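You operate a simulated robot arm through the tools that you are given. There is no shell and no other tool. Be economical: measure what you need, move in short steps, check, and stop when the job is done.

Carry out the task below with a simulated two-armed robot. There is one attempt and no reset: what you move stays moved.

Task
Put the green framed lens on top of the pulley case. Then take the green spool from the far bench top and leave it on top of the grids case. Then close the corner bench back right door. Then fetch the blue spool and set it on the red coil. Then take the white round tin and leave it on the magnifier. Then put the copper cup on the near bench top away on the third rack shelf from the top. Then take the grey magnet and put it on top of the blue can on the counter top. Then put the round cap on the counter top away on the near bench top. The order counts. Set down upright: green framed lens, blue spool, copper cup.

Only the result counts: the job must be done as asked and must still hold three seconds after the hand-in. Knocking over, shifting, dropping, spilling or breaking anything else fails it. Lids that push on must go on centred and level and be pressed home; caps that screw on are set level and turned clockwise until they are tight.

Robot
Two 7-joint arms with two-finger parallel grippers on one trunk, on a base that drives. Base frame: it is fixed to the floor where the robot stands at the start and does not move with it; the origin is under the middle of the robot, x ahead of it, y to its left, z up. Lengths are in mm, angles in rad, forces in N, time in s.
The left shoulder is at the start at [20, 138, 1465], the right one opposite. Places, roughly: blue can (6x6x9 cm) [500, -12700, 900]; blue spool (6x4x6 cm) [700, -5800, 800]; copper cup (6x6x7 cm) [500, -9100, 800]; corner bench back right door [5100, -2500, 400]; green framed lens (3x5x6 cm) [500, 100, 800]; green spool (3x3x5 cm) [900, 500, 800]; grey magnet [500, -12750, 750]; grids case [750, 0, 750]; magnifier (9x9x2 cm) [600, -8900, 800]; near bench top [900, -8500, 800]; pulley case [500, -250, 750]; red coil (10x10x2 cm) [1200, -8500, 800]; round cap (5x5x3 cm) [0, -12500, 900]; third rack shelf [500, 2400, 900]; white round tin (6x6x4 cm) [400, -8900, 800]. Payload 1.57 kg a hand.
The tool frame of a hand sits at the grasp point between the pads (the TCP): z along the fingers, y along the line on which they close. The tips reach 30 mm beyond it. The gripper opens to 80 mm. The fingers are 17 mm wide and 12 mm thick; the gripper's body (40 by 82 mm) begins 80 mm behind the TCP.
Orientation is that of the tool frame in the base frame, as a unit quaternion [x, y, z, w]. With the fingers straight down and closing along the base's y, the tool's x points along the base's -x, its y along +y and its z along -z.

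Tools
- The arms move only by the tool arm_command. It takes "left_increments", "right_increments" or both (then of equal length, played together; a hand with none holds still); each is a list of rows, each a list of 3 entries, a list of its own where there are three numbers: the turn, a rotation vector about the tool's x, y, z in rad, then the shift along the tool's x, y, z in m, then the gripper command, from -1 (fully open) to 1 (shut), values between in proportion. In form: [[[wx, wy, wz], [tx, ty, tz], gripper], ...]. A call has 1 to 12 rows; each row is the pose to reach, as a shift and turn from the pose commanded when the call began, along the tool's axes at that moment. Each row takes 0.2 s and may step no farther than 50 mm and 0.15 rad from the row before; otherwise, or with a gripper value out of range, the whole call is refused. Where a pose cannot be reached the arm comes as near as it can. A force on the tool above 40 N (or 10 N above the force at the start of the call, whichever is more), or a blocked arm, ends the call early, and 0.2 s more pass. Each finger travels about 45 mm/s and halts on what it meets, pressing with about 25 N; the grip force reading is that of the motor and also rises with nothing between the fingers. The clock runs only during rows and for 0.2 s after the last one: add rows that repeat a pose to give the fingers time. The reply holds the time, the measured pose of the TCP, the force on the tool along the base axes, the opening and the grip force, in the units named above and with some noise, with the torque about the TCP (base axes, N m) and any sound that the robot's microphone picked up.
- Cameras (640 x 400 px; columns grow to the right, rows downward): "scene" is now at [172.6, 3.9, 1320.1]; the picture's right is [0.05, -1.00, 0.00], its down [-0.83, -0.04, -0.56] and it looks along [0.56, 0.03, -0.83] (base axes); focal length 214 px, centre (320, 200). "left" rides on the left gripper at [72, 7, -122] in its tool frame; the picture's right is [-0.09, 1.00, 0.00], its down [-0.84, -0.08, -0.54] and it looks along [-0.54, -0.05, 0.84] (tool axes); focal length 238 px, centre (320, 200). "right" rides on the right gripper at [72, -7, -122] in its tool frame; the picture's right is [0.09, 1.00, 0.00], its down [-0.84, 0.08, -0.54] and it looks along [-0.54, 0.05, 0.84] (tool axes); focal length 238 px, centre (320, 200). There is no depth. A picture from a camera that has moved, and an enlarged one, comes with that camera's place and axes in the base frame and with its lens.
- grab_frame(camera): a new picture of that camera. No time passes.
- slide_trunk(by): slides the trunk up (or, below 0, down) by that many mm; the arms and the scene camera ride with it, the base frame stays. It gives what a move gives, with no picture.
- base_move(legs): drives the robot by 1 to 6 legs, each [ahead, left, turn to the left] in mm, mm and rad, along the robot's own axes; the way and the turn of a leg run together, so that a leg with both is an arc; at most 1500 mm and 3.142 rad a leg. The arms and the cameras ride along, it lands a little off, and it stops where it bumps. It gives what a move gives.
- turn_head(pan, tilt): turns the head with the scene camera to pan (to the left, within 1.047 rad either way) and tilt (down, from -0.506 to 1.204), counted from straight ahead of the robot. It gives what a move gives.
- enlarge(camera, box): a new picture of the part [left, top, right, bottom] of that camera's present view, enlarged. No time passes.
- finish_job(): hands the job in; it is judged then, once.

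Work in short steps. Places have to be worked out from the pictures, the camera data and where the tool is seen: move nearer, look again, correct. Check each grasp and each placing, and mend what went wrong. You have 217 turns and 208 pictures in all, those below and enlarged ones among them. Open the grippers and draw the arms clear of the work before you hand the job in, unless the task says otherwise; then end with one line.

The tools are called after ">>>" as name(argument=value, ...) on one line, values as JSON. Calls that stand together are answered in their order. arm_command: Moves the arms, as the interface text tells. Its arguments: {"type":"object","properties":{"left_increments":{"type":"array"},"right_increments":{"type":"array"}},"required":[]} The other tools are called the same way: slide_trunk (by) slides the trunk up or down; base_move (legs) drives the base; turn_head (pan, tilt) turns the head that bears the scene camera; grab_frame (camera) takes a picture; enlarge (camera, box) takes an enlarged picture of a part of a camera's view; finish_job () hands the job in.

At the start:

```text
time: 0.0
left_tool_pos: [208.7, 161.4, 1098.4]
left_orientation: [0.015, 0.998, 0.068, 0.0]
left_wrist_force: [1.1, -0.1, 0.3]
left_moment: [-0.03, 0.0, -0.01]
left_gripper_width: 80.0
left_finger_force: 0.0
right_tool_pos: [261.9, -136.1, 1140.6]
right_orientation: [0.001, 1.0, 0.0, 0.0]
right_wrist_force: [0.1, -0.1, 0.5]
right_moment: [-0.04, -0.01, -0.02]
right_gripper_width: 80.3
right_finger_force: 0.1
trunk travel left (down, up): [-840.0, 400.0]
robot x, y, heading: [-1.1, 1.4, -0.001]
head pan, tilt: [0.051, 0.976]
```

scene: 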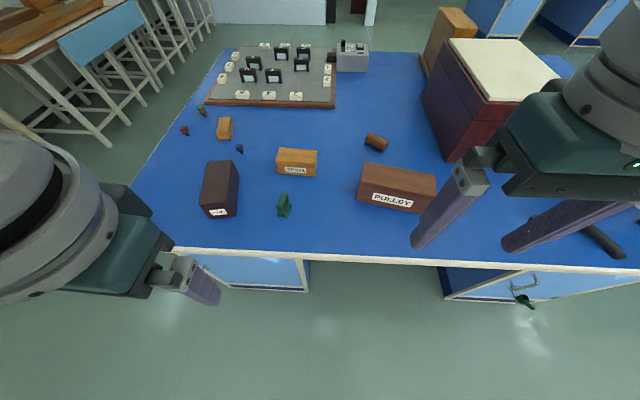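
right: 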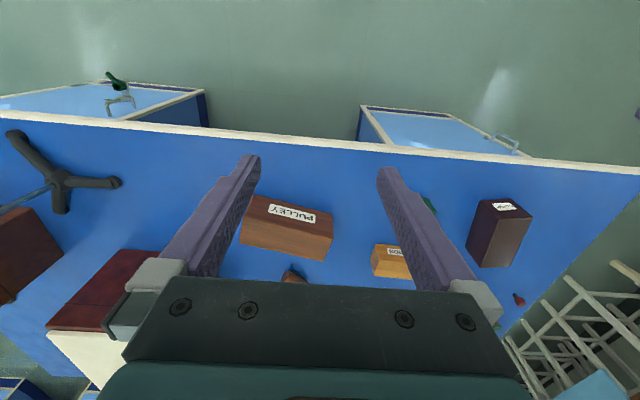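
left: 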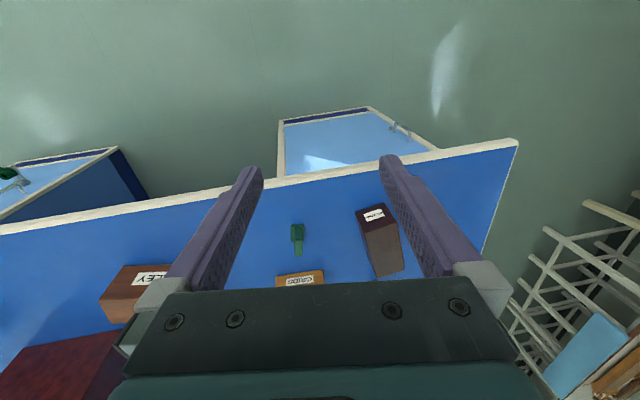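

The lens seems to be near (500,120), with the pulley case to its right. I'll look closer at both.

>>> enlarge(camera="scene", box=[170, 90, 450, 265])

>>> enlarge(camera="left", box=[240, 180, 440, 305])

```text
2.29 times, centred on (310, 178) of scene
camera zoom: at [172.6, 3.9, 1320.1], right [0.05, -1.0, 0.0], down [-0.83, -0.04, -0.56], along [0.56, 0.03, -0.83], focal length 490 px, centre (343, 251)
```

zoom: 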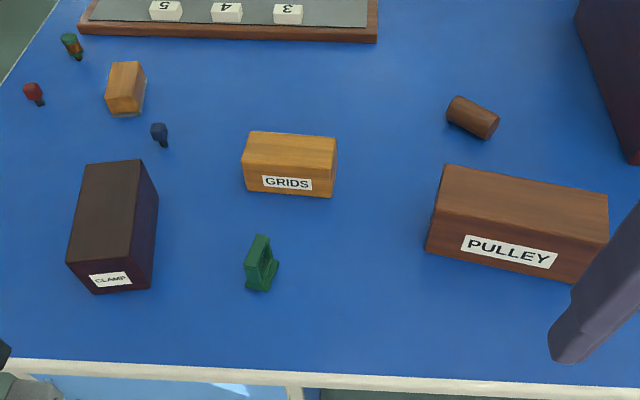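

```text
3.20 times, centred on (340, 242) of left
camera zoom: at [137.4, 153.3, 1220.9], right [0.12, 0.98, 0.14], down [0.83, -0.18, 0.52], along [0.54, 0.05, -0.84], focal length 763 px, centre (256, 64)
```

zoom: 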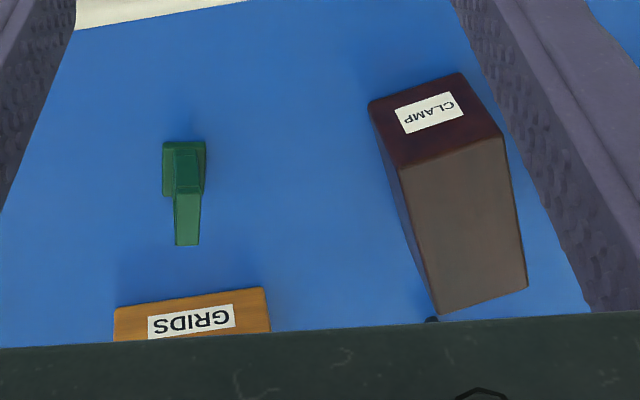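

The cabinet fronts seem recessed, with the floor meeting them near x≈430. I'll tilt the head down to see how big my base is before driving closer.

>>> turn_head(pan=0, tilt=1.2)

>>> grab_frame(camera="scene")

```text
time: 0.8
left_tool_pos: [209.9, 166.3, 1099.6]
left_orientation: [0.016, 0.997, 0.075, 0.0]
left_wrist_force: [-0.1, 0.1, 0.2]
left_moment: [0.0, -0.03, 0.0]
left_gripper_width: 80.1
left_finger_force: 0.1
right_tool_pos: [262.3, -135.4, 1140.3]
right_orientation: [0.0, 1.0, 0.0, 0.0]
right_wrist_force: [0.3, 0.0, -0.5]
right_moment: [-0.01, 0.05, -0.03]
right_gripper_width: 80.0
right_finger_force: 0.1
trunk travel left (down, up): [-840.0, 400.0]
robot x, y, heading: [1.6, 1.7, 0.0]
head pan, tilt: [0.0, 1.201]
```

```text
202 pictures are left
camera scene: at [157.5, 0.3, 1305.8], right [0.0, -1.0, 0.0], down [-0.93, 0.0, -0.36], along [0.36, 0.0, -0.93], focal length 214 px, centre (320, 200)
```

scene: 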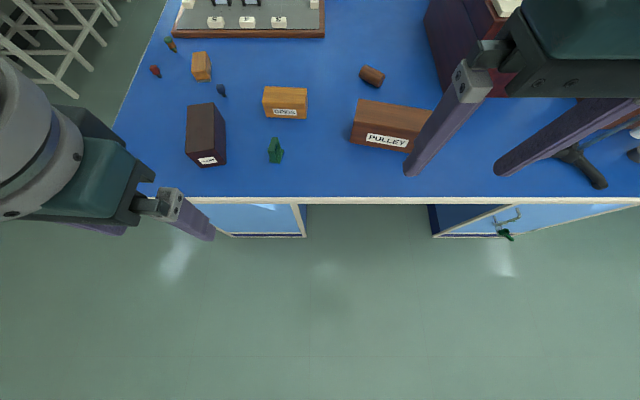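

No base is in view, so the column is slim. I'll raise the trunk state as is, and drive 240 ahead and 40 left so the lens comes into left-hand reach.

>>> base_move(legs=[[240, 40, 0]])

>>> grab_frame(camera="left")

>>> grab_frame(camera="scene")

```text
time: 2.5
left_tool_pos: [450.1, 207.7, 1097.8]
left_orientation: [0.012, 0.997, 0.075, -0.001]
left_wrist_force: [-0.8, 0.0, 0.0]
left_moment: [-0.04, -0.01, 0.01]
left_gripper_width: 80.0
left_finger_force: 0.1
right_tool_pos: [504.6, -92.5, 1140.2]
right_orientation: [-0.004, 1.0, 0.0, 0.0]
right_wrist_force: [-0.5, 0.0, 0.5]
right_moment: [0.0, 0.0, 0.01]
right_gripper_width: 80.0
right_finger_force: 0.0
trunk travel left (down, up): [-840.0, 400.0]
robot x, y, heading: [239.6, 42.9, 0.008]
head pan, tilt: [0.0, 1.201]
```

```text
201 pictures are left
camera left: at [377.9, 198.1, 1220.4], right [0.12, 0.98, 0.15], down [0.83, -0.18, 0.52], along [0.54, 0.06, -0.84], focal length 238 px, centre (320, 200)
```

left: 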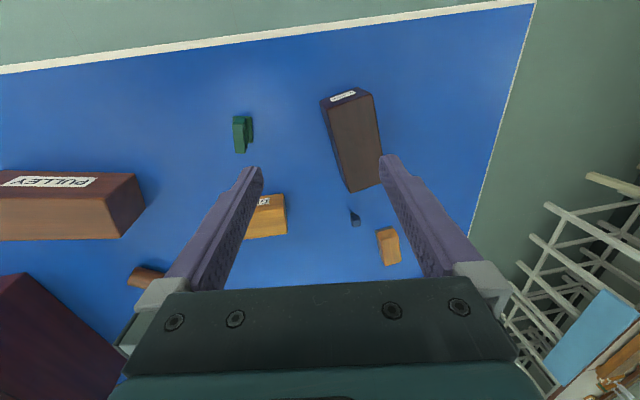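

```text
200 pictures are left
camera scene: at [399.2, 42.8, 1305.8], right [0.01, -1.0, 0.0], down [-0.93, -0.01, -0.36], along [0.36, 0.0, -0.93], focal length 214 px, centre (320, 200)
```

scene: 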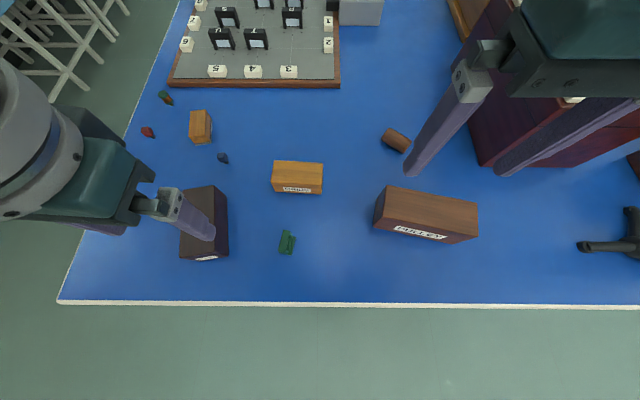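

The lens base is near (487,122). I'll straighten the left hand and bring it above the lens at about z 900.

>>> arm_command(left_increments=[[[0.05, 0, -0.01], [-0.009, -0.023, 0.037], -1], [[0.1, 0, -0.02], [-0.017, -0.046, 0.074], -1], [[0.15, 0, -0.024], [-0.026, -0.068, 0.111], -1], [[0.15, 0, -0.024], [-0.034, -0.091, 0.148], -1], [[0.15, 0, -0.024], [-0.0425, -0.114, 0.185], -1]])

>>> grab_frame(camera="left")

>>> grab_frame(camera="scene")

```text
time: 3.8
left_tool_pos: [492.7, 119.3, 899.5]
left_orientation: [-0.003, 1.0, -0.002, 0.002]
left_wrist_force: [-0.6, -0.6, 0.3]
left_moment: [0.0, 0.0, 0.01]
left_gripper_width: 79.8
left_finger_force: 0.1
right_tool_pos: [505.8, -93.3, 1140.3]
right_orientation: [-0.004, 1.0, -0.001, 0.0]
right_wrist_force: [0.7, 0.2, 0.0]
right_moment: [-0.02, 0.02, -0.01]
right_gripper_width: 80.0
right_finger_force: 0.1
trunk travel left (down, up): [-840.0, 400.0]
robot x, y, heading: [243.1, 41.8, 0.009]
head pan, tilt: [0.0, 1.201]
```

```text
199 pictures are left
camera left: at [420.4, 125.7, 1021.4], right [0.09, 1.0, 0.0], down [0.84, -0.07, 0.54], along [0.54, -0.05, -0.84], focal length 238 px, centre (320, 200)
```

left: 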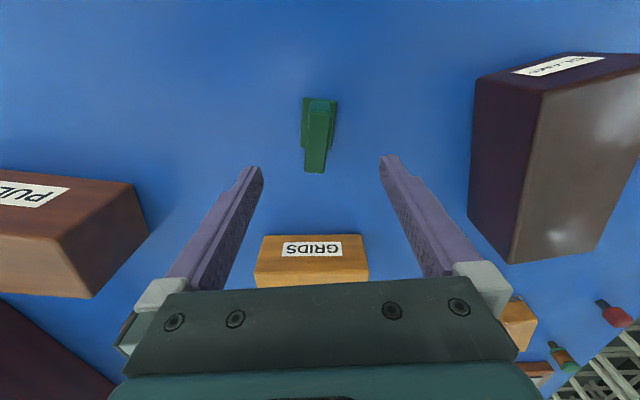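

```text
198 pictures are left
camera scene: at [399.3, 42.7, 1305.8], right [0.01, -1.0, 0.0], down [-0.93, -0.01, -0.36], along [0.36, 0.0, -0.93], focal length 214 px, centre (320, 200)
```

scene: 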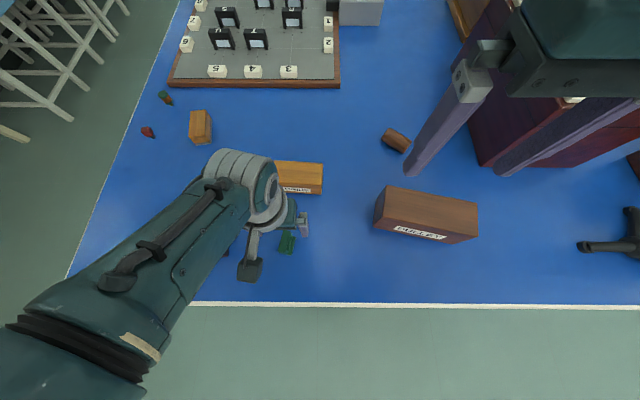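

Good reach. I'll enlarge the lens to judge its orientation and height.

>>> enlarge(camera="left", box=[260, 80, 380, 190])

>>> enlarge(camera="right", box=[240, 0, 640, 250])

```text
3.64 times, centred on (320, 135) of left
camera zoom: at [420.4, 125.7, 1021.4], right [0.09, 1.0, 0.0], down [0.84, -0.07, 0.54], along [0.54, -0.05, -0.84], focal length 867 px, centre (320, 436)
```

zoom: 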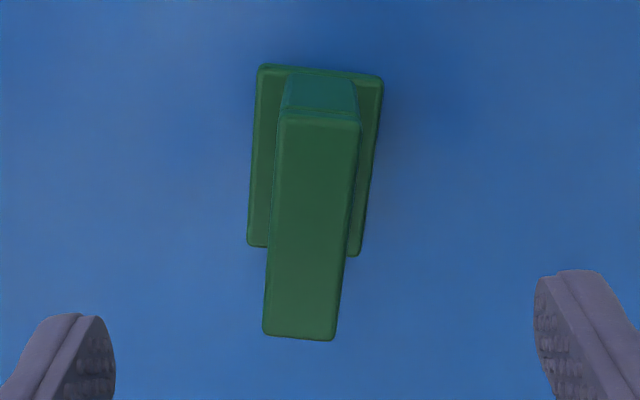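

```text
1.60 times, centred on (440, 125) of right
camera zoom: at [433.8, -99.6, 1261.4], right [-0.1, 0.99, 0.0], down [0.84, 0.08, 0.54], along [0.54, 0.05, -0.84], focal length 381 px, centre (128, 320)
```

zoom: 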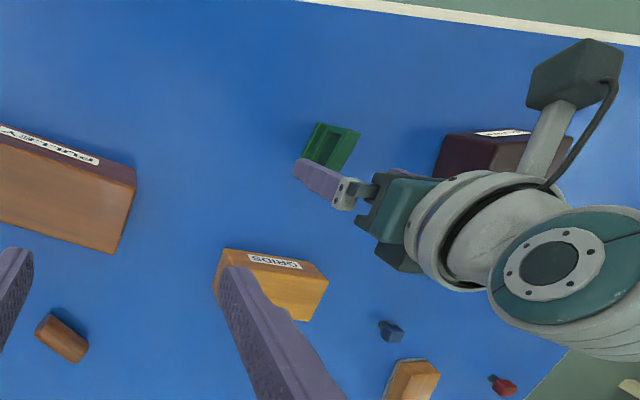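

Lens: centre ≈(488,117), yawed about −0.185 rad, top z≈834, table ≈774. I'll turn the hand to match, go down to z 821 and close.

>>> arm_command(left_increments=[[[0, 0, 0.1], [0.0047, -0.0028, 0.02], -1], [[0, 0, 0.185], [0.0047, -0.0028, 0.05], -1], [[0, 0, 0.185], [0.0047, -0.0028, 0.078], -1], [[0, 0, 0.185], [0.0047, -0.0028, 0.078], 0], [[0, 0, 0.185], [0.0047, -0.0028, 0.078], 1], [[0, 0, 0.185], [0.0047, -0.0028, 0.078], 1], [[0, 0, 0.185], [0.0047, -0.0028, 0.078], 1], [[0, 0, 0.185], [0.0047, -0.0028, 0.078], 1]])

>>> grab_frame(camera="left")

```text
time: 5.5
left_tool_pos: [471.5, 126.8, 860.3]
left_orientation: [0.093, 0.996, 0.0, 0.0]
left_wrist_force: [-0.8, 0.3, -0.1]
left_moment: [-0.02, 0.0, 0.01]
left_gripper_width: 15.3
left_finger_force: 23.5
left hand out of reach, approached as far as the arm can: row 2, 3, 4, 5, 6, 7, 8
right_tool_pos: [504.8, -91.7, 1141.6]
right_orientation: [-0.003, 1.0, 0.0, 0.0]
right_wrist_force: [0.7, 0.1, 0.3]
right_moment: [0.01, 0.03, -0.02]
right_gripper_width: 80.1
right_finger_force: 0.0
trunk travel left (down, up): [-840.0, 400.0]
robot x, y, heading: [239.2, 40.8, 0.009]
head pan, tilt: [0.0, 1.201]
```

```text
195 pictures are left
camera left: at [402.2, 145.9, 981.7], right [0.27, 0.96, 0.0], down [0.81, -0.23, 0.54], along [0.52, -0.15, -0.84], focal length 238 px, centre (320, 200)
```

left: 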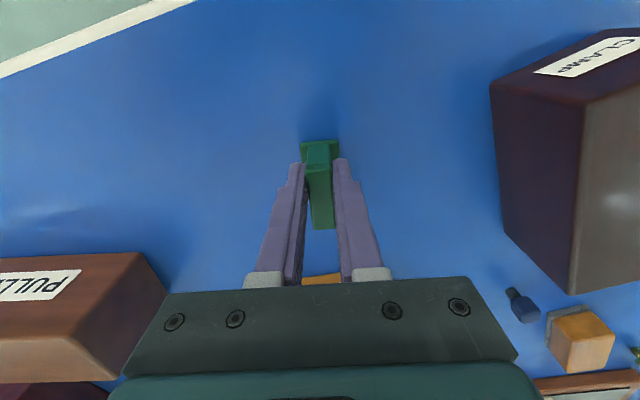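

The arm bottomed out at z 860 and just pinches the lens top. I'll open, rise, then lower the trunk for more reach.

>>> arm_command(left_increments=[[[0, 0, 0], [0, 0, 0], -1], [[0, 0, 0], [0, 0, 0], -1], [[0, 0, 0], [0, 0, 0], -1], [[0, 0, 0], [0, 0, -0.05], -1], [[0, 0, 0], [0, 0, -0.1], -1]])

>>> slide_trunk(by=-100)

>>> grab_frame(camera="left")

```text
time: 6.8
left_tool_pos: [470.9, 131.8, 959.3]
left_orientation: [0.091, 0.996, 0.004, -0.001]
left_wrist_force: [-0.3, 0.2, 0.0]
left_moment: [-0.03, 0.0, -0.01]
left_gripper_width: 79.7
left_finger_force: 0.1
right_tool_pos: [505.2, -91.5, 1140.2]
right_orientation: [-0.005, 1.0, 0.001, 0.0]
right_wrist_force: [-0.7, -0.5, 0.0]
right_moment: [-0.01, 0.02, 0.0]
right_gripper_width: 79.9
right_finger_force: 0.0
trunk travel left (down, up): [-840.0, 400.0]
robot x, y, heading: [237.6, 40.9, 0.002]
head pan, tilt: [0.0, 1.201]
```

```text
time: 8.1
left_tool_pos: [469.5, 131.0, 857.3]
left_orientation: [0.093, 0.996, 0.004, -0.001]
left_wrist_force: [0.0, -0.4, -0.1]
left_moment: [-0.04, -0.04, 0.0]
left_gripper_width: 80.0
left_finger_force: 0.1
right_tool_pos: [504.9, -92.5, 1041.8]
right_orientation: [-0.003, 1.0, 0.0, 0.0]
right_wrist_force: [-0.3, -0.4, 0.2]
right_moment: [0.01, 0.01, 0.01]
right_gripper_width: 80.3
right_finger_force: 0.1
trunk travel left (down, up): [-740.0, 500.0]
robot x, y, heading: [240.9, 41.4, 0.006]
head pan, tilt: [0.0, 1.201]
```

```text
194 pictures are left
camera left: at [400.2, 149.2, 980.0], right [0.28, 0.96, 0.01], down [0.81, -0.24, 0.54], along [0.52, -0.14, -0.84], focal length 238 px, centre (320, 200)
```

left: 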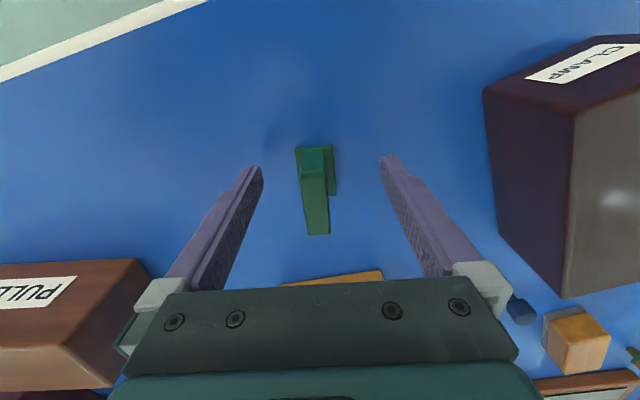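

Lens sits about 6 mm to the hand's −y and 25 mm forward. I descend to z≈820 and close.

>>> arm_command(left_increments=[[[0, 0, 0.04], [-0.024, -0.006, 0.0], -1], [[0, 0, 0.04], [-0.024, -0.006, 0.036], -1], [[0, 0, 0.04], [-0.024, -0.006, 0.036], -1]])

>>> grab_frame(camera="left")

```text
time: 8.7
left_tool_pos: [493.4, 114.2, 829.2]
left_orientation: [0.111, 0.994, 0.0, -0.004]
left_wrist_force: [-8.9, 2.4, 25.7]
left_moment: [0.91, -0.17, 0.23]
left_gripper_width: 80.0
left_finger_force: 0.0
right_tool_pos: [505.2, -92.4, 1040.5]
right_orientation: [-0.004, 1.0, 0.0, 0.0]
right_wrist_force: [-0.8, 0.8, 0.0]
right_moment: [-0.02, 0.01, -0.01]
right_gripper_width: 80.0
right_finger_force: 0.1
trunk travel left (down, up): [-740.0, 500.0]
robot x, y, heading: [242.0, 42.2, 0.014]
head pan, tilt: [0.0, 1.201]
stopped in row 3 (left hand): the force on the tool passed its limit at 96 N (the readings are from after the stop); the commanded pose is now the measured one
```

```text
193 pictures are left
camera left: at [425.5, 136.3, 952.8], right [0.31, 0.95, 0.0], down [0.8, -0.26, 0.54], along [0.51, -0.17, -0.84], focal length 238 px, centre (320, 200)
```

left: 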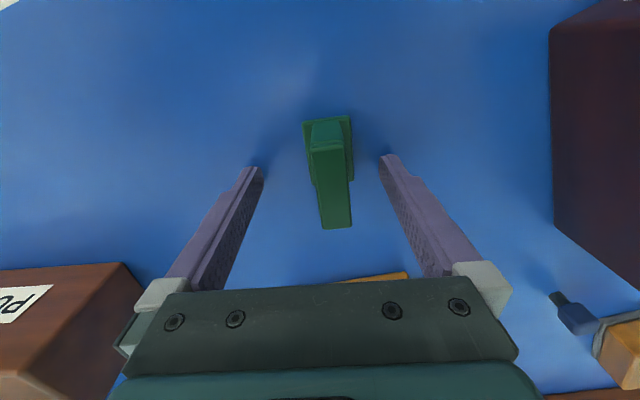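

The tips touched the bench: its top is ≈799, so the lens top is ≈859 and its centre is ≈(481,124). I'll rise 14 mm, shift over it, untwist a bit and close.

>>> arm_command(left_increments=[[[0, 0, 0], [0, 0, -0.014], -1], [[0, 0, -0.04], [0.013, 0.007, -0.014], -1], [[0, 0, -0.04], [0.013, 0.007, -0.014], 0], [[0, 0, -0.04], [0.013, 0.007, -0.014], 1], [[0, 0, -0.04], [0.013, 0.007, -0.014], 1], [[0, 0, -0.04], [0.013, 0.007, -0.014], 1], [[0, 0, -0.04], [0.013, 0.007, -0.014], 1], [[0, 0, -0.04], [0.013, 0.007, -0.014], 1]])

>>> grab_frame(camera="left")

```text
time: 10.5
left_tool_pos: [483.5, 122.8, 842.5]
left_orientation: [0.091, 0.996, -0.001, -0.004]
left_wrist_force: [-0.4, 0.2, 0.9]
left_moment: [0.02, 0.0, 0.01]
left_gripper_width: 15.6
left_finger_force: 25.4
right_tool_pos: [505.6, -91.8, 1040.8]
right_orientation: [-0.003, 1.0, -0.001, 0.0]
right_wrist_force: [1.1, -0.5, 0.0]
right_moment: [-0.03, 0.01, 0.02]
right_gripper_width: 80.0
right_finger_force: 0.1
trunk travel left (down, up): [-740.0, 500.0]
robot x, y, heading: [241.4, 38.8, 0.01]
head pan, tilt: [0.0, 1.201]
```

```text
192 pictures are left
camera left: at [414.5, 141.6, 965.4], right [0.27, 0.96, 0.0], down [0.81, -0.23, 0.54], along [0.52, -0.15, -0.84], focal length 238 px, centre (320, 200)
```

left: 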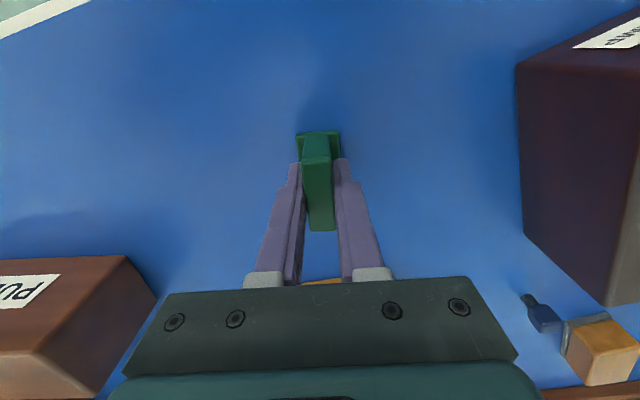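

Lens gripped (bottom ≈44 mm below TCP). Pulley case top centre computes to ≈(546,−191), top z≈883. I raise the trunk 150 and look to the right for obstacles before driving sideways.

>>> slide_trunk(by=150)

>>> turn_head(pan=-0.8, tilt=0.8)

>>> grab_frame(camera="scene")

>>> grab_frame(camera="left")

```text
time: 12.3
left_tool_pos: [483.7, 122.9, 992.0]
left_orientation: [0.091, 0.996, -0.002, -0.003]
left_wrist_force: [-0.1, -0.2, -0.5]
left_moment: [0.02, 0.01, -0.01]
left_gripper_width: 15.5
left_finger_force: 24.3
right_tool_pos: [505.3, -92.8, 1189.6]
right_orientation: [-0.004, 1.0, 0.0, 0.001]
right_wrist_force: [-1.1, -0.2, 1.0]
right_moment: [0.03, 0.0, 0.01]
right_gripper_width: 80.0
right_finger_force: 0.1
trunk travel left (down, up): [-890.0, 350.0]
robot x, y, heading: [240.2, 41.5, 0.007]
head pan, tilt: [0.0, 1.201]
```

```text
time: 13.4
left_tool_pos: [483.3, 122.2, 993.2]
left_orientation: [0.092, 0.996, -0.001, -0.003]
left_wrist_force: [-0.6, -0.2, -1.9]
left_moment: [-0.02, 0.0, -0.03]
left_gripper_width: 15.5
left_finger_force: 25.1
right_tool_pos: [504.8, -91.6, 1190.8]
right_orientation: [-0.002, 1.0, -0.001, 0.001]
right_wrist_force: [-1.0, -1.0, 0.4]
right_moment: [-0.01, 0.0, 0.0]
right_gripper_width: 80.0
right_finger_force: 0.0
trunk travel left (down, up): [-890.0, 350.0]
robot x, y, heading: [240.3, 44.5, 0.011]
head pan, tilt: [-0.799, 0.799]
```

```text
191 pictures are left
camera scene: at [399.9, -15.0, 1383.5], right [-0.71, -0.7, 0.0], down [-0.5, 0.51, -0.7], along [0.49, -0.5, -0.72], focal length 214 px, centre (320, 200)
```

scene: 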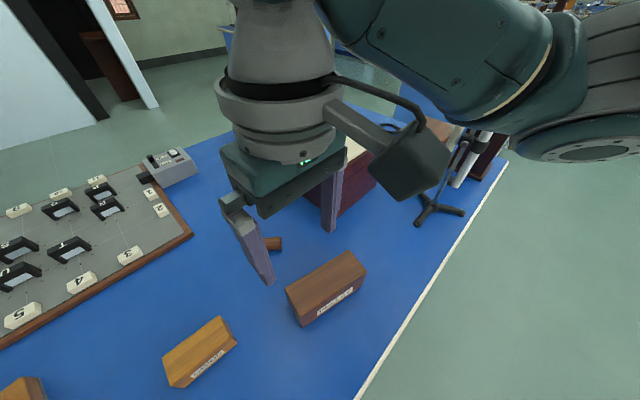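

```text
190 pictures are left
camera left: at [414.5, 141.6, 1115.4], right [0.27, 0.96, 0.0], down [0.81, -0.23, 0.54], along [0.52, -0.15, -0.84], focal length 238 px, centre (320, 200)
```

left: 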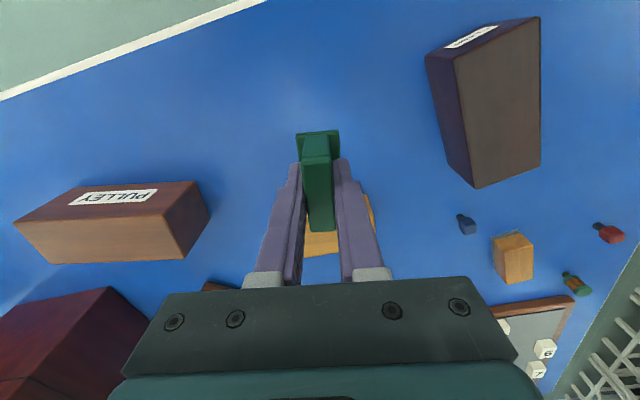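

Right hand tips (z 1160) clear the chest and the stand rod near (470,−690). I drive 62 ahead and 314 right so the lens is over the pulley case.

>>> base_move(legs=[[0, -314, 0], [60, 0, 0]])

>>> grab_frame(camera="left")

>>> turn_head(pan=0, tilt=1.2)

>>> grab_frame(camera="scene")

```text
time: 16.1
left_tool_pos: [546.5, -187.4, 992.9]
left_orientation: [0.088, 0.996, -0.001, -0.003]
left_wrist_force: [0.1, 0.2, -1.3]
left_moment: [0.02, 0.03, -0.02]
left_gripper_width: 15.6
left_finger_force: 25.3
right_tool_pos: [570.6, -401.5, 1190.6]
right_orientation: [-0.008, 1.0, -0.001, 0.0]
right_wrist_force: [0.1, 0.1, -0.3]
right_moment: [0.0, 0.03, 0.0]
right_gripper_width: 80.1
right_finger_force: 0.0
trunk travel left (down, up): [-890.0, 350.0]
robot x, y, heading: [304.9, -265.6, 0.015]
head pan, tilt: [-0.799, 0.799]
```

```text
189 pictures are left
camera left: at [477.7, -167.7, 1115.3], right [0.26, 0.96, 0.0], down [0.81, -0.22, 0.54], along [0.52, -0.14, -0.84], focal length 238 px, centre (320, 200)
```

left: 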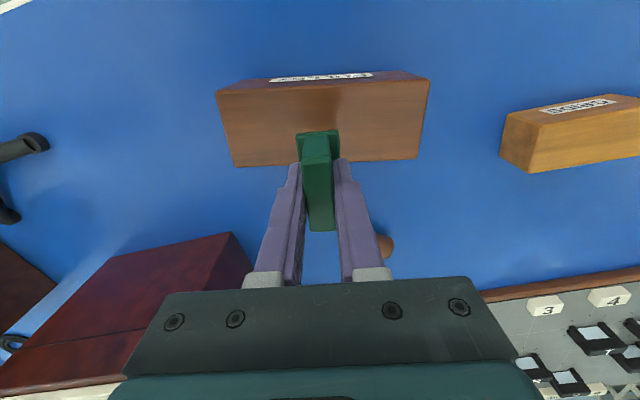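

```text
time: 17.2
left_tool_pos: [547.1, -186.3, 992.4]
left_orientation: [0.087, 0.996, -0.001, -0.003]
left_wrist_force: [-0.3, 0.3, -1.0]
left_moment: [0.01, 0.01, 0.0]
left_gripper_width: 15.8
left_finger_force: 25.4
right_tool_pos: [571.0, -400.2, 1190.3]
right_orientation: [-0.008, 1.0, -0.002, -0.001]
right_wrist_force: [-0.2, -0.4, -0.6]
right_moment: [0.0, 0.0, 0.02]
right_gripper_width: 79.9
right_finger_force: 0.1
trunk travel left (down, up): [-890.0, 350.0]
robot x, y, heading: [307.2, -268.7, 0.017]
head pan, tilt: [0.0, 1.201]
```

```text
188 pictures are left
camera scene: at [463.3, -266.7, 1355.8], right [0.02, -1.0, 0.0], down [-0.93, -0.01, -0.36], along [0.36, 0.01, -0.93], focal length 214 px, centre (320, 200)
```

scene: 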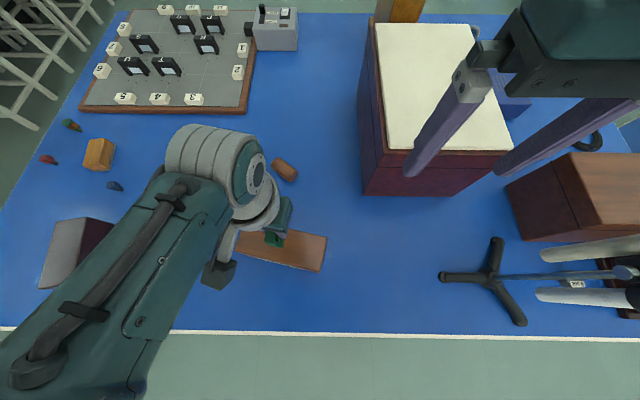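

Case top centre now computes to ≈(541,−181), TCP at (547,−187). I shift over and descend to just above the top.

>>> arm_command(left_increments=[[[0, 0, 0], [0.0058, 0.004, 0.03], 1], [[0, 0, 0], [0.0058, 0.004, 0.058], 1], [[0, 0, 0], [0.0058, 0.004, 0.061], 1], [[0, 0, 0], [0.0058, 0.004, 0.063], 1], [[0, 0, 0], [0.0058, 0.004, 0.065], 1]])

>>> grab_frame(camera="left")

>>> grab_frame(camera="right")

```text
time: 18.4
left_tool_pos: [542.4, -181.7, 929.4]
left_orientation: [0.087, 0.996, -0.002, -0.002]
left_wrist_force: [-0.5, -1.6, 19.3]
left_moment: [0.06, -0.03, 0.05]
left_gripper_width: 15.8
left_finger_force: 24.8
right_tool_pos: [571.1, -401.2, 1191.3]
right_orientation: [-0.008, 1.0, 0.0, 0.0]
right_wrist_force: [-0.3, 0.5, 0.4]
right_moment: [-0.02, 0.01, -0.05]
right_gripper_width: 80.1
right_finger_force: 0.0
trunk travel left (down, up): [-890.0, 350.0]
robot x, y, heading: [305.8, -268.5, 0.019]
head pan, tilt: [0.0, 1.201]
```

```text
187 pictures are left
camera left: at [473.7, -162.6, 1050.3], right [0.26, 0.96, 0.0], down [0.81, -0.22, 0.54], along [0.52, -0.15, -0.84], focal length 238 px, centre (320, 200)
```

left: 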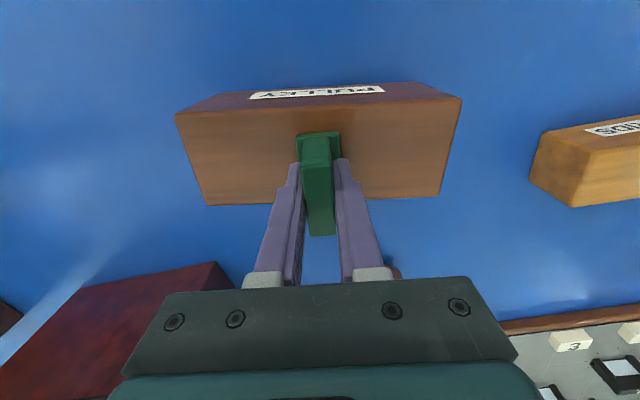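

```text
186 pictures are left
camera right: at [499.4, -408.7, 1311.5], right [-0.11, 0.99, 0.0], down [0.84, 0.09, 0.54], along [0.54, 0.06, -0.84], focal length 238 px, centre (320, 200)
```

right: 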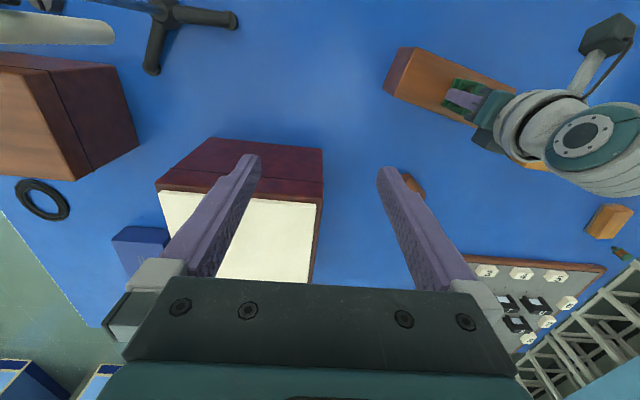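

Contact at 19 N: the lens stands on the case. I open slowly and lift straight up.

>>> arm_command(left_increments=[[[0, 0, 0], [0, 0, -0.001], 0.6], [[0, 0, 0], [0, 0, -0.001], 0.2], [[0, 0, 0], [0, 0, -0.001], -0.5], [[0, 0, 0], [0, 0, -0.001], -1], [[0, 0, 0], [0, 0, -0.001], -1], [[0, 0, 0], [0, 0, -0.04], -1], [[0, 0, 0], [0, 0, -0.085], -1]])

>>> grab_frame(camera="left")

```text
time: 20.0
left_tool_pos: [542.3, -181.0, 1014.9]
left_orientation: [0.088, 0.996, -0.001, -0.004]
left_wrist_force: [0.0, -0.7, 0.0]
left_moment: [-0.03, -0.01, -0.01]
left_gripper_width: 80.0
left_finger_force: 0.1
right_tool_pos: [569.9, -400.7, 1190.5]
right_orientation: [-0.009, 1.0, 0.0, 0.0]
right_wrist_force: [0.6, 0.3, -0.2]
right_moment: [0.03, -0.04, -0.01]
right_gripper_width: 80.2
right_finger_force: 0.1
trunk travel left (down, up): [-890.0, 350.0]
robot x, y, heading: [304.2, -271.6, 0.018]
head pan, tilt: [0.0, 1.201]
```

```text
185 pictures are left
camera left: at [473.2, -162.0, 1136.8], right [0.27, 0.96, 0.0], down [0.81, -0.22, 0.54], along [0.52, -0.14, -0.84], focal length 238 px, centre (320, 200)
```

left: 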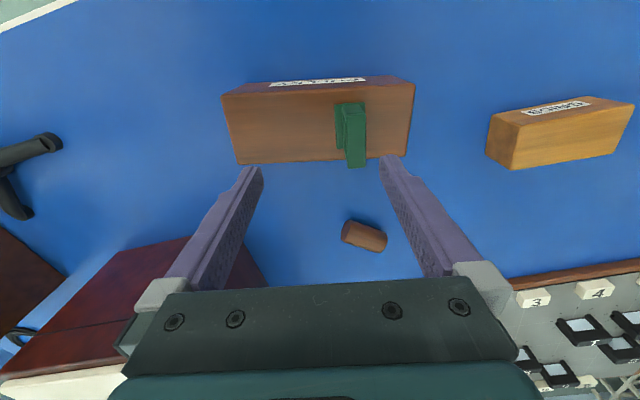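

The lens stands on the case (slid a bit sideways on release, still well on). Next, the green spool lies near (909,522), 100 mm from the bench's left end. I'll drive around to the left end and face it.

>>> base_move(legs=[[-400, 0, -0.018], [0, 1110, 0], [920, 0, 0], [0, 0, -1.571]])

>>> grab_frame(camera="scene")

>>> grab_frame(camera="left")

```text
time: 36.0
left_tool_pos: [883.3, 586.3, 1014.2]
left_orientation: [0.779, 0.627, 0.0, -0.002]
left_wrist_force: [-0.4, 0.0, 0.4]
left_moment: [0.04, 0.0, 0.04]
left_gripper_width: 79.9
left_finger_force: 0.0
right_tool_pos: [662.3, 567.7, 1191.1]
right_orientation: [0.716, 0.698, -0.001, -0.001]
right_wrist_force: [-0.5, -0.4, -0.2]
right_moment: [0.03, -0.01, -0.02]
right_gripper_width: 80.1
right_finger_force: 0.1
trunk travel left (down, up): [-890.0, 350.0]
robot x, y, heading: [804.6, 827.8, -1.594]
head pan, tilt: [0.0, 1.201]
```

```text
184 pictures are left
camera scene: at [802.6, 670.9, 1355.8], right [-1.0, 0.02, 0.0], down [0.02, 0.93, -0.36], along [-0.01, -0.36, -0.93], focal length 214 px, centre (320, 200)
```

scene: 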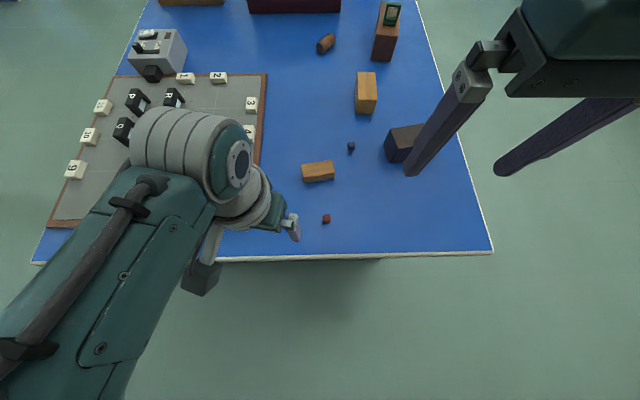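

```text
183 pictures are left
camera left: at [905.8, 653.9, 1136.6], right [0.95, -0.3, 0.0], down [-0.25, -0.8, 0.54], along [-0.17, -0.51, -0.84], focal length 238 px, centre (320, 200)
```

left: 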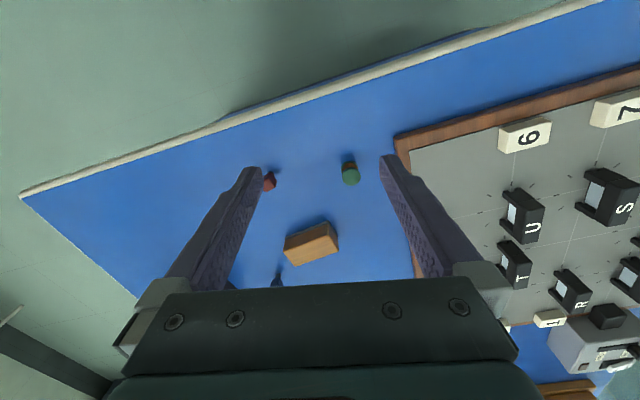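

Spool upright at ≈(900,502). I lower the trunk 150 for reach, then look again.

>>> slide_trunk(by=-140)

>>> arm_command(left_increments=[[[0, 0, 0], [-0.04, 0.015, 0.0], -1], [[0, 0, 0], [-0.07, 0.03, 0.0], -1]])

>>> grab_frame(camera="left")

```text
time: 37.7
left_tool_pos: [883.7, 585.3, 873.8]
left_orientation: [0.779, 0.627, 0.002, -0.003]
left_wrist_force: [0.3, 0.8, -0.3]
left_moment: [0.03, -0.02, 0.0]
left_gripper_width: 79.8
left_finger_force: 0.0
right_tool_pos: [662.9, 568.4, 1050.5]
right_orientation: [0.716, 0.698, -0.001, -0.001]
right_wrist_force: [-0.2, 0.2, 0.5]
right_moment: [0.0, 0.04, 0.03]
right_gripper_width: 80.1
right_finger_force: 0.1
trunk travel left (down, up): [-750.0, 490.0]
robot x, y, heading: [805.9, 828.6, -1.599]
head pan, tilt: [0.0, 1.201]
```

```text
time: 38.3
left_tool_pos: [897.3, 511.2, 872.8]
left_orientation: [0.779, 0.626, 0.002, -0.003]
left_wrist_force: [-0.3, 0.1, 0.0]
left_moment: [-0.01, 0.02, -0.03]
left_gripper_width: 80.2
left_finger_force: 0.1
right_tool_pos: [662.6, 567.1, 1050.7]
right_orientation: [0.715, 0.699, -0.001, -0.001]
right_wrist_force: [0.3, 0.9, 0.4]
right_moment: [-0.02, 0.02, 0.03]
right_gripper_width: 79.9
right_finger_force: 0.0
trunk travel left (down, up): [-750.0, 490.0]
robot x, y, heading: [803.8, 825.6, -1.595]
head pan, tilt: [0.0, 1.201]
```

```text
182 pictures are left
camera left: at [919.1, 579.0, 995.2], right [0.95, -0.3, 0.0], down [-0.25, -0.8, 0.54], along [-0.17, -0.51, -0.84], focal length 238 px, centre (320, 200)
```

left: 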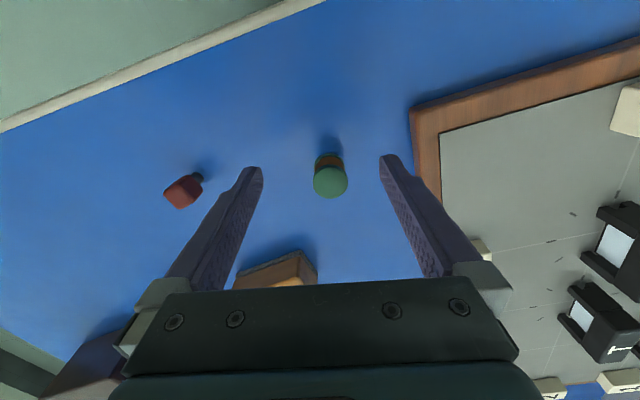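

Spool at ≈(900.5,499). To stay clear of the board edge I narrow the fingers to ~60 mm, descend to z≈836 and grip.

>>> arm_command(left_increments=[[[0, 0, 0], [-0.011, 0.006, 0], -0.5], [[0, 0, 0], [-0.011, 0.006, 0], -0.5], [[0, 0, 0], [-0.011, 0.006, 0.037], -0.5], [[0, 0, 0], [-0.011, 0.006, 0.037], 0.2], [[0, 0, 0], [-0.011, 0.006, 0.037], 1], [[0, 0, 0], [-0.011, 0.006, 0.037], 1], [[0, 0, 0], [-0.011, 0.006, 0.037], 1], [[0, 0, 0], [-0.011, 0.006, 0.037], 1]])

>>> grab_frame(camera="left")

```text
time: 40.1
left_tool_pos: [900.6, 497.9, 837.5]
left_orientation: [0.779, 0.627, 0.001, -0.004]
left_wrist_force: [-0.1, -1.3, -0.3]
left_moment: [0.0, 0.04, -0.03]
left_gripper_width: 23.6
left_finger_force: 25.1
right_tool_pos: [662.2, 567.3, 1050.9]
right_orientation: [0.716, 0.698, -0.001, -0.001]
right_wrist_force: [-0.7, -0.1, -0.6]
right_moment: [-0.04, -0.09, 0.01]
right_gripper_width: 79.9
right_finger_force: 0.0
trunk travel left (down, up): [-750.0, 490.0]
robot x, y, heading: [803.1, 827.2, -1.59]
head pan, tilt: [0.0, 1.201]
```

```text
181 pictures are left
camera left: at [922.5, 566.7, 960.0], right [0.95, -0.3, 0.0], down [-0.25, -0.8, 0.54], along [-0.17, -0.51, -0.84], focal length 238 px, centre (320, 200)
```

left: 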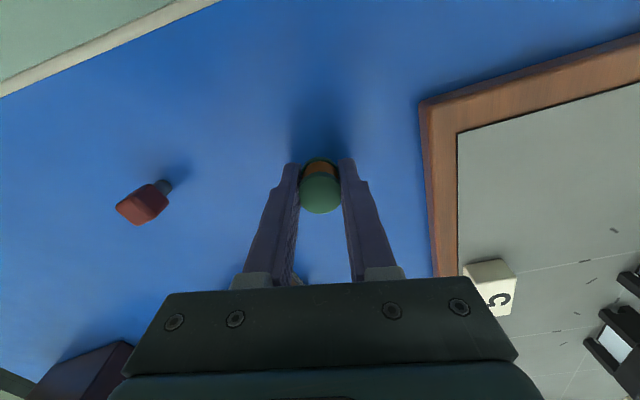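

Spool gripped (bottom ≈38.5 mm below TCP). I raise the trunk and drive back around to the front of the grids case.

>>> slide_trunk(by=140)

>>> base_move(legs=[[0, 0, 1.592], [-950, 0, 0], [0, -828, 0], [400, 0, 0]])

>>> grab_frame(camera="left")

```text
time: 41.7
left_tool_pos: [899.2, 499.8, 977.5]
left_orientation: [0.779, 0.627, 0.001, -0.003]
left_wrist_force: [0.1, 0.3, 0.1]
left_moment: [0.0, 0.0, 0.02]
left_gripper_width: 23.9
left_finger_force: 25.3
right_tool_pos: [663.2, 568.0, 1190.4]
right_orientation: [0.716, 0.698, -0.001, -0.001]
right_wrist_force: [-0.8, -0.3, 0.3]
right_moment: [-0.02, 0.01, 0.01]
right_gripper_width: 79.8
right_finger_force: 0.1
trunk travel left (down, up): [-890.0, 350.0]
robot x, y, heading: [803.8, 827.3, -1.596]
head pan, tilt: [0.0, 1.201]
```

```text
time: 56.6
left_tool_pos: [648.7, 120.8, 977.1]
left_orientation: [0.058, 0.998, -0.001, -0.003]
left_wrist_force: [-0.9, 0.1, -1.1]
left_moment: [0.0, -0.02, 0.02]
left_gripper_width: 23.7
left_finger_force: 24.6
right_tool_pos: [605.8, -122.2, 1190.4]
right_orientation: [-0.037, 0.999, -0.002, 0.0]
right_wrist_force: [-0.2, 0.1, -0.7]
right_moment: [-0.02, 0.02, 0.0]
right_gripper_width: 80.1
right_finger_force: 0.0
trunk travel left (down, up): [-890.0, 350.0]
robot x, y, heading: [336.3, -6.5, 0.074]
head pan, tilt: [0.0, 1.201]
```

```text
180 pictures are left
camera left: at [579.6, 135.7, 1099.9], right [0.21, 0.98, 0.0], down [0.83, -0.17, 0.54], along [0.53, -0.11, -0.84], focal length 238 px, centre (320, 200)
```

left: 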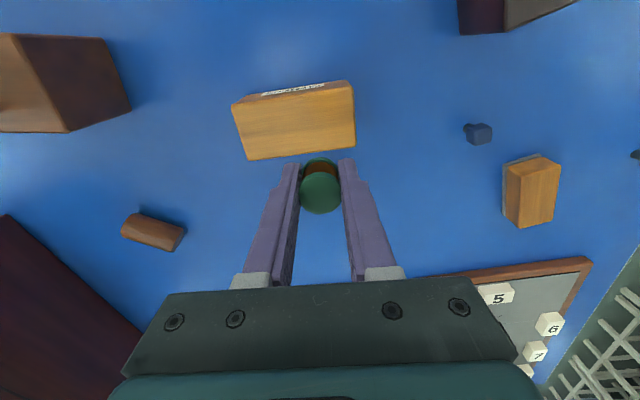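

Grids case top centre ≈(642,99), top z≈846. I shift over it, then lower the trunk 85 for a low hover.

>>> arm_command(left_increments=[[[0, 0, 0], [0.004, -0.0224, 0], 1], [[0, 0, 0], [0.004, -0.0224, 0], 1]])

>>> slide_trunk(by=-85)

>>> grab_frame(camera="left")

```text
time: 57.2
left_tool_pos: [642.9, 100.9, 977.5]
left_orientation: [0.058, 0.998, -0.001, -0.003]
left_wrist_force: [0.5, 0.3, -1.3]
left_moment: [-0.01, 0.0, -0.04]
left_gripper_width: 23.9
left_finger_force: 24.4
right_tool_pos: [605.2, -122.4, 1190.7]
right_orientation: [-0.037, 0.999, -0.001, -0.001]
right_wrist_force: [-0.4, -0.2, -0.4]
right_moment: [-0.05, 0.02, 0.01]
right_gripper_width: 79.9
right_finger_force: 0.1
trunk travel left (down, up): [-890.0, 350.0]
robot x, y, heading: [332.0, -3.9, 0.072]
head pan, tilt: [0.0, 1.201]
```

```text
time: 58.5
left_tool_pos: [644.7, 100.6, 893.3]
left_orientation: [0.059, 0.998, -0.002, -0.001]
left_wrist_force: [1.1, -1.2, 6.7]
left_moment: [-0.03, -0.07, -0.01]
left_gripper_width: 23.8
left_finger_force: 24.8
right_tool_pos: [606.3, -122.6, 1105.1]
right_orientation: [-0.038, 0.999, -0.001, 0.0]
right_wrist_force: [0.6, 0.7, 0.7]
right_moment: [-0.03, 0.02, 0.0]
right_gripper_width: 79.8
right_finger_force: 0.1
trunk travel left (down, up): [-805.0, 435.0]
robot x, y, heading: [330.6, -9.5, 0.075]
head pan, tilt: [0.0, 1.201]
```

```text
179 pictures are left
camera left: at [574.6, 115.8, 1015.7], right [0.21, 0.98, 0.0], down [0.82, -0.17, 0.54], along [0.53, -0.11, -0.84], focal length 238 px, centre (320, 200)
```

left: 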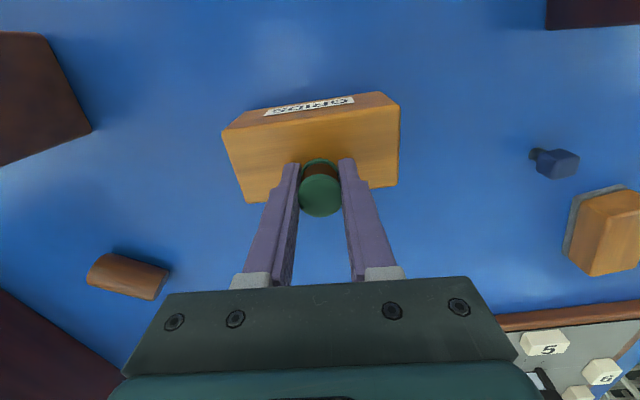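

Contact (6.7 N): the spool rests on the case centre. I press 1 mm, open and lift.

>>> arm_command(left_increments=[[[0, 0, 0], [0, 0, 0.001], 1], [[0, 0, 0], [0, 0, 0.001], 0], [[0, 0, 0], [0, 0, 0.001], -0.5], [[0, 0, 0], [0, 0, 0.001], -1], [[0, 0, 0], [0, 0, 0.0], -1], [[0, 0, 0], [0, 0, -0.04], -1], [[0, 0, 0], [0, 0, -0.09], -1]])

>>> grab_frame(camera="left")

```text
time: 60.0
left_tool_pos: [645.8, 101.5, 986.3]
left_orientation: [0.058, 0.998, -0.002, -0.004]
left_wrist_force: [0.1, 0.0, 0.5]
left_moment: [0.01, -0.02, 0.0]
left_gripper_width: 80.2
left_finger_force: 0.1
right_tool_pos: [604.5, -122.2, 1104.9]
right_orientation: [-0.037, 0.999, -0.001, 0.0]
right_wrist_force: [-0.6, 0.1, -0.6]
right_moment: [0.0, 0.01, 0.02]
right_gripper_width: 80.1
right_finger_force: 0.1
trunk travel left (down, up): [-805.0, 435.0]
robot x, y, heading: [334.0, -7.6, 0.076]
head pan, tilt: [0.0, 1.201]
```

```text
178 pictures are left
camera left: at [575.6, 116.7, 1108.1], right [0.21, 0.98, 0.0], down [0.83, -0.17, 0.54], along [0.52, -0.11, -0.84], focal length 238 px, centre (320, 200)
```

left: 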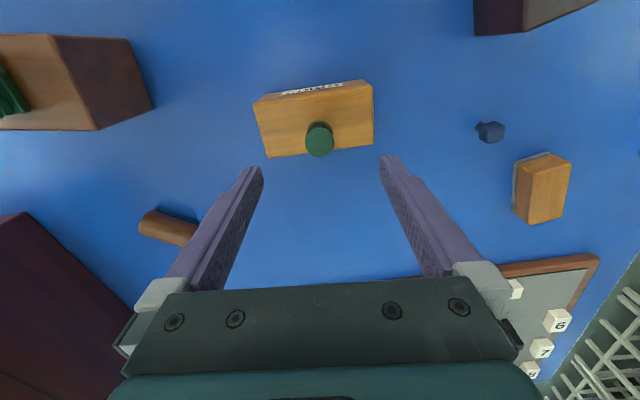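

The spool stands on the grids case. Now the corner bench door near (5100,−2500): I back off and look around for a route.

>>> base_move(legs=[[-400, 0, -0.075]])

>>> turn_head(pan=-0.6, tilt=0.25)

>>> grab_frame(camera="scene")

```text
time: 62.6
left_tool_pos: [247.7, 61.6, 985.9]
left_orientation: [0.096, 0.995, -0.001, -0.002]
left_wrist_force: [-1.3, -0.4, -0.4]
left_moment: [-0.02, -0.04, 0.01]
left_gripper_width: 80.2
left_finger_force: 0.0
right_tool_pos: [187.6, -156.8, 1105.3]
right_orientation: [0.002, 1.0, -0.001, 0.0]
right_wrist_force: [0.4, -0.2, -0.3]
right_moment: [-0.03, -0.01, -0.01]
right_gripper_width: 80.0
right_finger_force: 0.0
trunk travel left (down, up): [-805.0, 435.0]
robot x, y, heading: [-72.3, -23.7, -0.001]
head pan, tilt: [0.0, 1.201]
```

```text
time: 63.8
left_tool_pos: [245.3, 62.6, 985.6]
left_orientation: [0.097, 0.995, -0.001, -0.003]
left_wrist_force: [0.3, -0.7, 0.4]
left_moment: [0.02, -0.01, 0.01]
left_gripper_width: 80.1
left_finger_force: 0.0
right_tool_pos: [188.9, -156.6, 1106.5]
right_orientation: [0.001, 1.0, -0.001, 0.0]
right_wrist_force: [0.3, -0.2, 0.5]
right_moment: [0.02, -0.02, 0.0]
right_gripper_width: 79.9
right_finger_force: 0.0
trunk travel left (down, up): [-805.0, 435.0]
robot x, y, heading: [-71.6, -19.9, -0.002]
head pan, tilt: [-0.6, 0.25]
```

```text
177 pictures are left
camera scene: at [105.5, -73.9, 1347.5], right [-0.57, -0.82, 0.0], down [-0.2, 0.14, -0.97], along [0.8, -0.55, -0.25], focal length 214 px, centre (320, 200)
```

scene: 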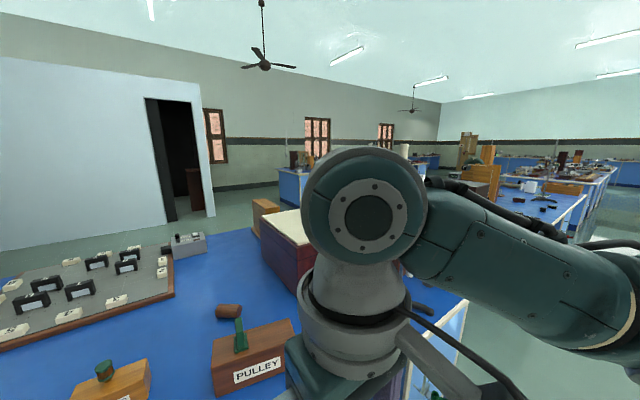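

The corner bench is the blue cabinet ahead-right, around (4500–5100,−2100…−2500). I'll go round the left end of this bench into the clear space behind it.

>>> base_move(legs=[[0, 920, 0], [1450, 0, 0], [1000, 0, 0], [0, 0, -0.75]])

>>> turn_head(pan=0, tilt=0.3)

>>> grab_frame(camera="scene")

```text
time: 82.1
left_tool_pos: [2676.3, 726.8, 986.5]
left_orientation: [0.452, 0.892, 0.0, -0.004]
left_wrist_force: [0.4, -0.8, 0.2]
left_moment: [-0.01, 0.0, 0.0]
left_gripper_width: 80.1
left_finger_force: 0.1
right_tool_pos: [2484.6, 603.2, 1107.0]
right_orientation: [0.365, 0.931, -0.001, -0.001]
right_wrist_force: [-0.4, -1.1, -0.4]
right_moment: [-0.03, -0.01, 0.0]
right_gripper_width: 79.9
right_finger_force: 0.0
trunk travel left (down, up): [-805.0, 435.0]
robot x, y, heading: [2387.0, 882.4, -0.751]
head pan, tilt: [-0.6, 0.25]
```

```text
time: 83.1
left_tool_pos: [2676.3, 726.6, 985.1]
left_orientation: [0.452, 0.892, -0.001, -0.004]
left_wrist_force: [-0.5, 0.0, 0.7]
left_moment: [-0.05, -0.04, -0.02]
left_gripper_width: 79.8
left_finger_force: 0.1
right_tool_pos: [2483.8, 604.0, 1104.4]
right_orientation: [0.365, 0.931, -0.002, 0.0]
right_wrist_force: [0.1, -0.5, 0.1]
right_moment: [-0.02, 0.04, -0.02]
right_gripper_width: 80.3
right_finger_force: 0.1
trunk travel left (down, up): [-805.0, 435.0]
robot x, y, heading: [2385.0, 880.6, -0.755]
head pan, tilt: [0.0, 0.3]
```

```text
176 pictures are left
camera scene: at [2527.7, 751.1, 1342.9], right [-0.68, -0.73, 0.0], down [-0.22, 0.2, -0.96], along [0.7, -0.65, -0.3], focal length 214 px, centre (320, 200)
```

scene: 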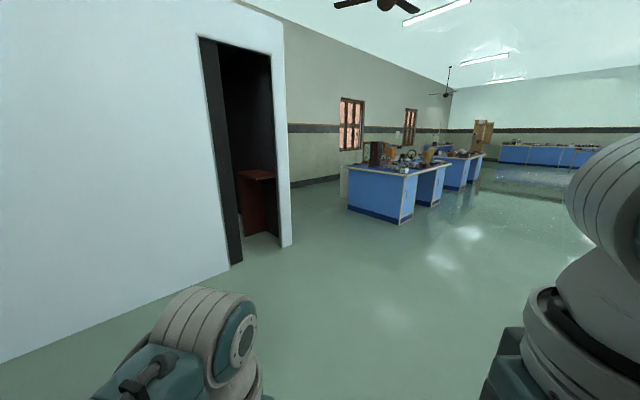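

Open floor ahead. The corner bench spans x≈3930–5070, with an open door panel showing behind its back edge. I drive through the gap to behind the bench.

>>> base_move(legs=[[0, 0, 0.753], [1050, -1150, 0], [1050, -1150, 0], [1300, -60, 0], [0, 0, -2.2]])

>>> grab_frame(camera="scene")

```text
refused: leg 2 is longer than a leg can be; nothing moved
```

```text
175 pictures are left
camera scene: at [2527.7, 751.1, 1342.9], right [-0.68, -0.73, 0.0], down [-0.22, 0.2, -0.96], along [0.7, -0.65, -0.3], focal length 214 px, centre (320, 200)
```

scene: 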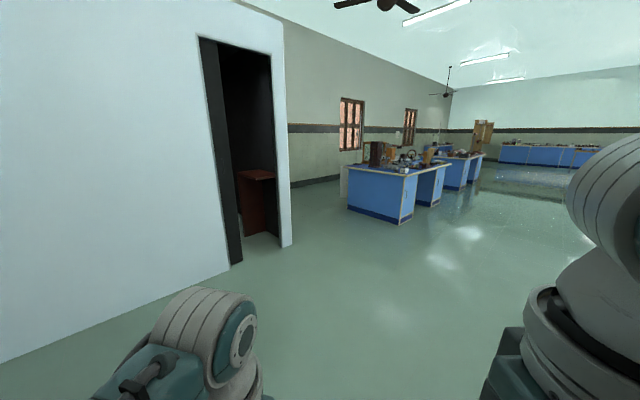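

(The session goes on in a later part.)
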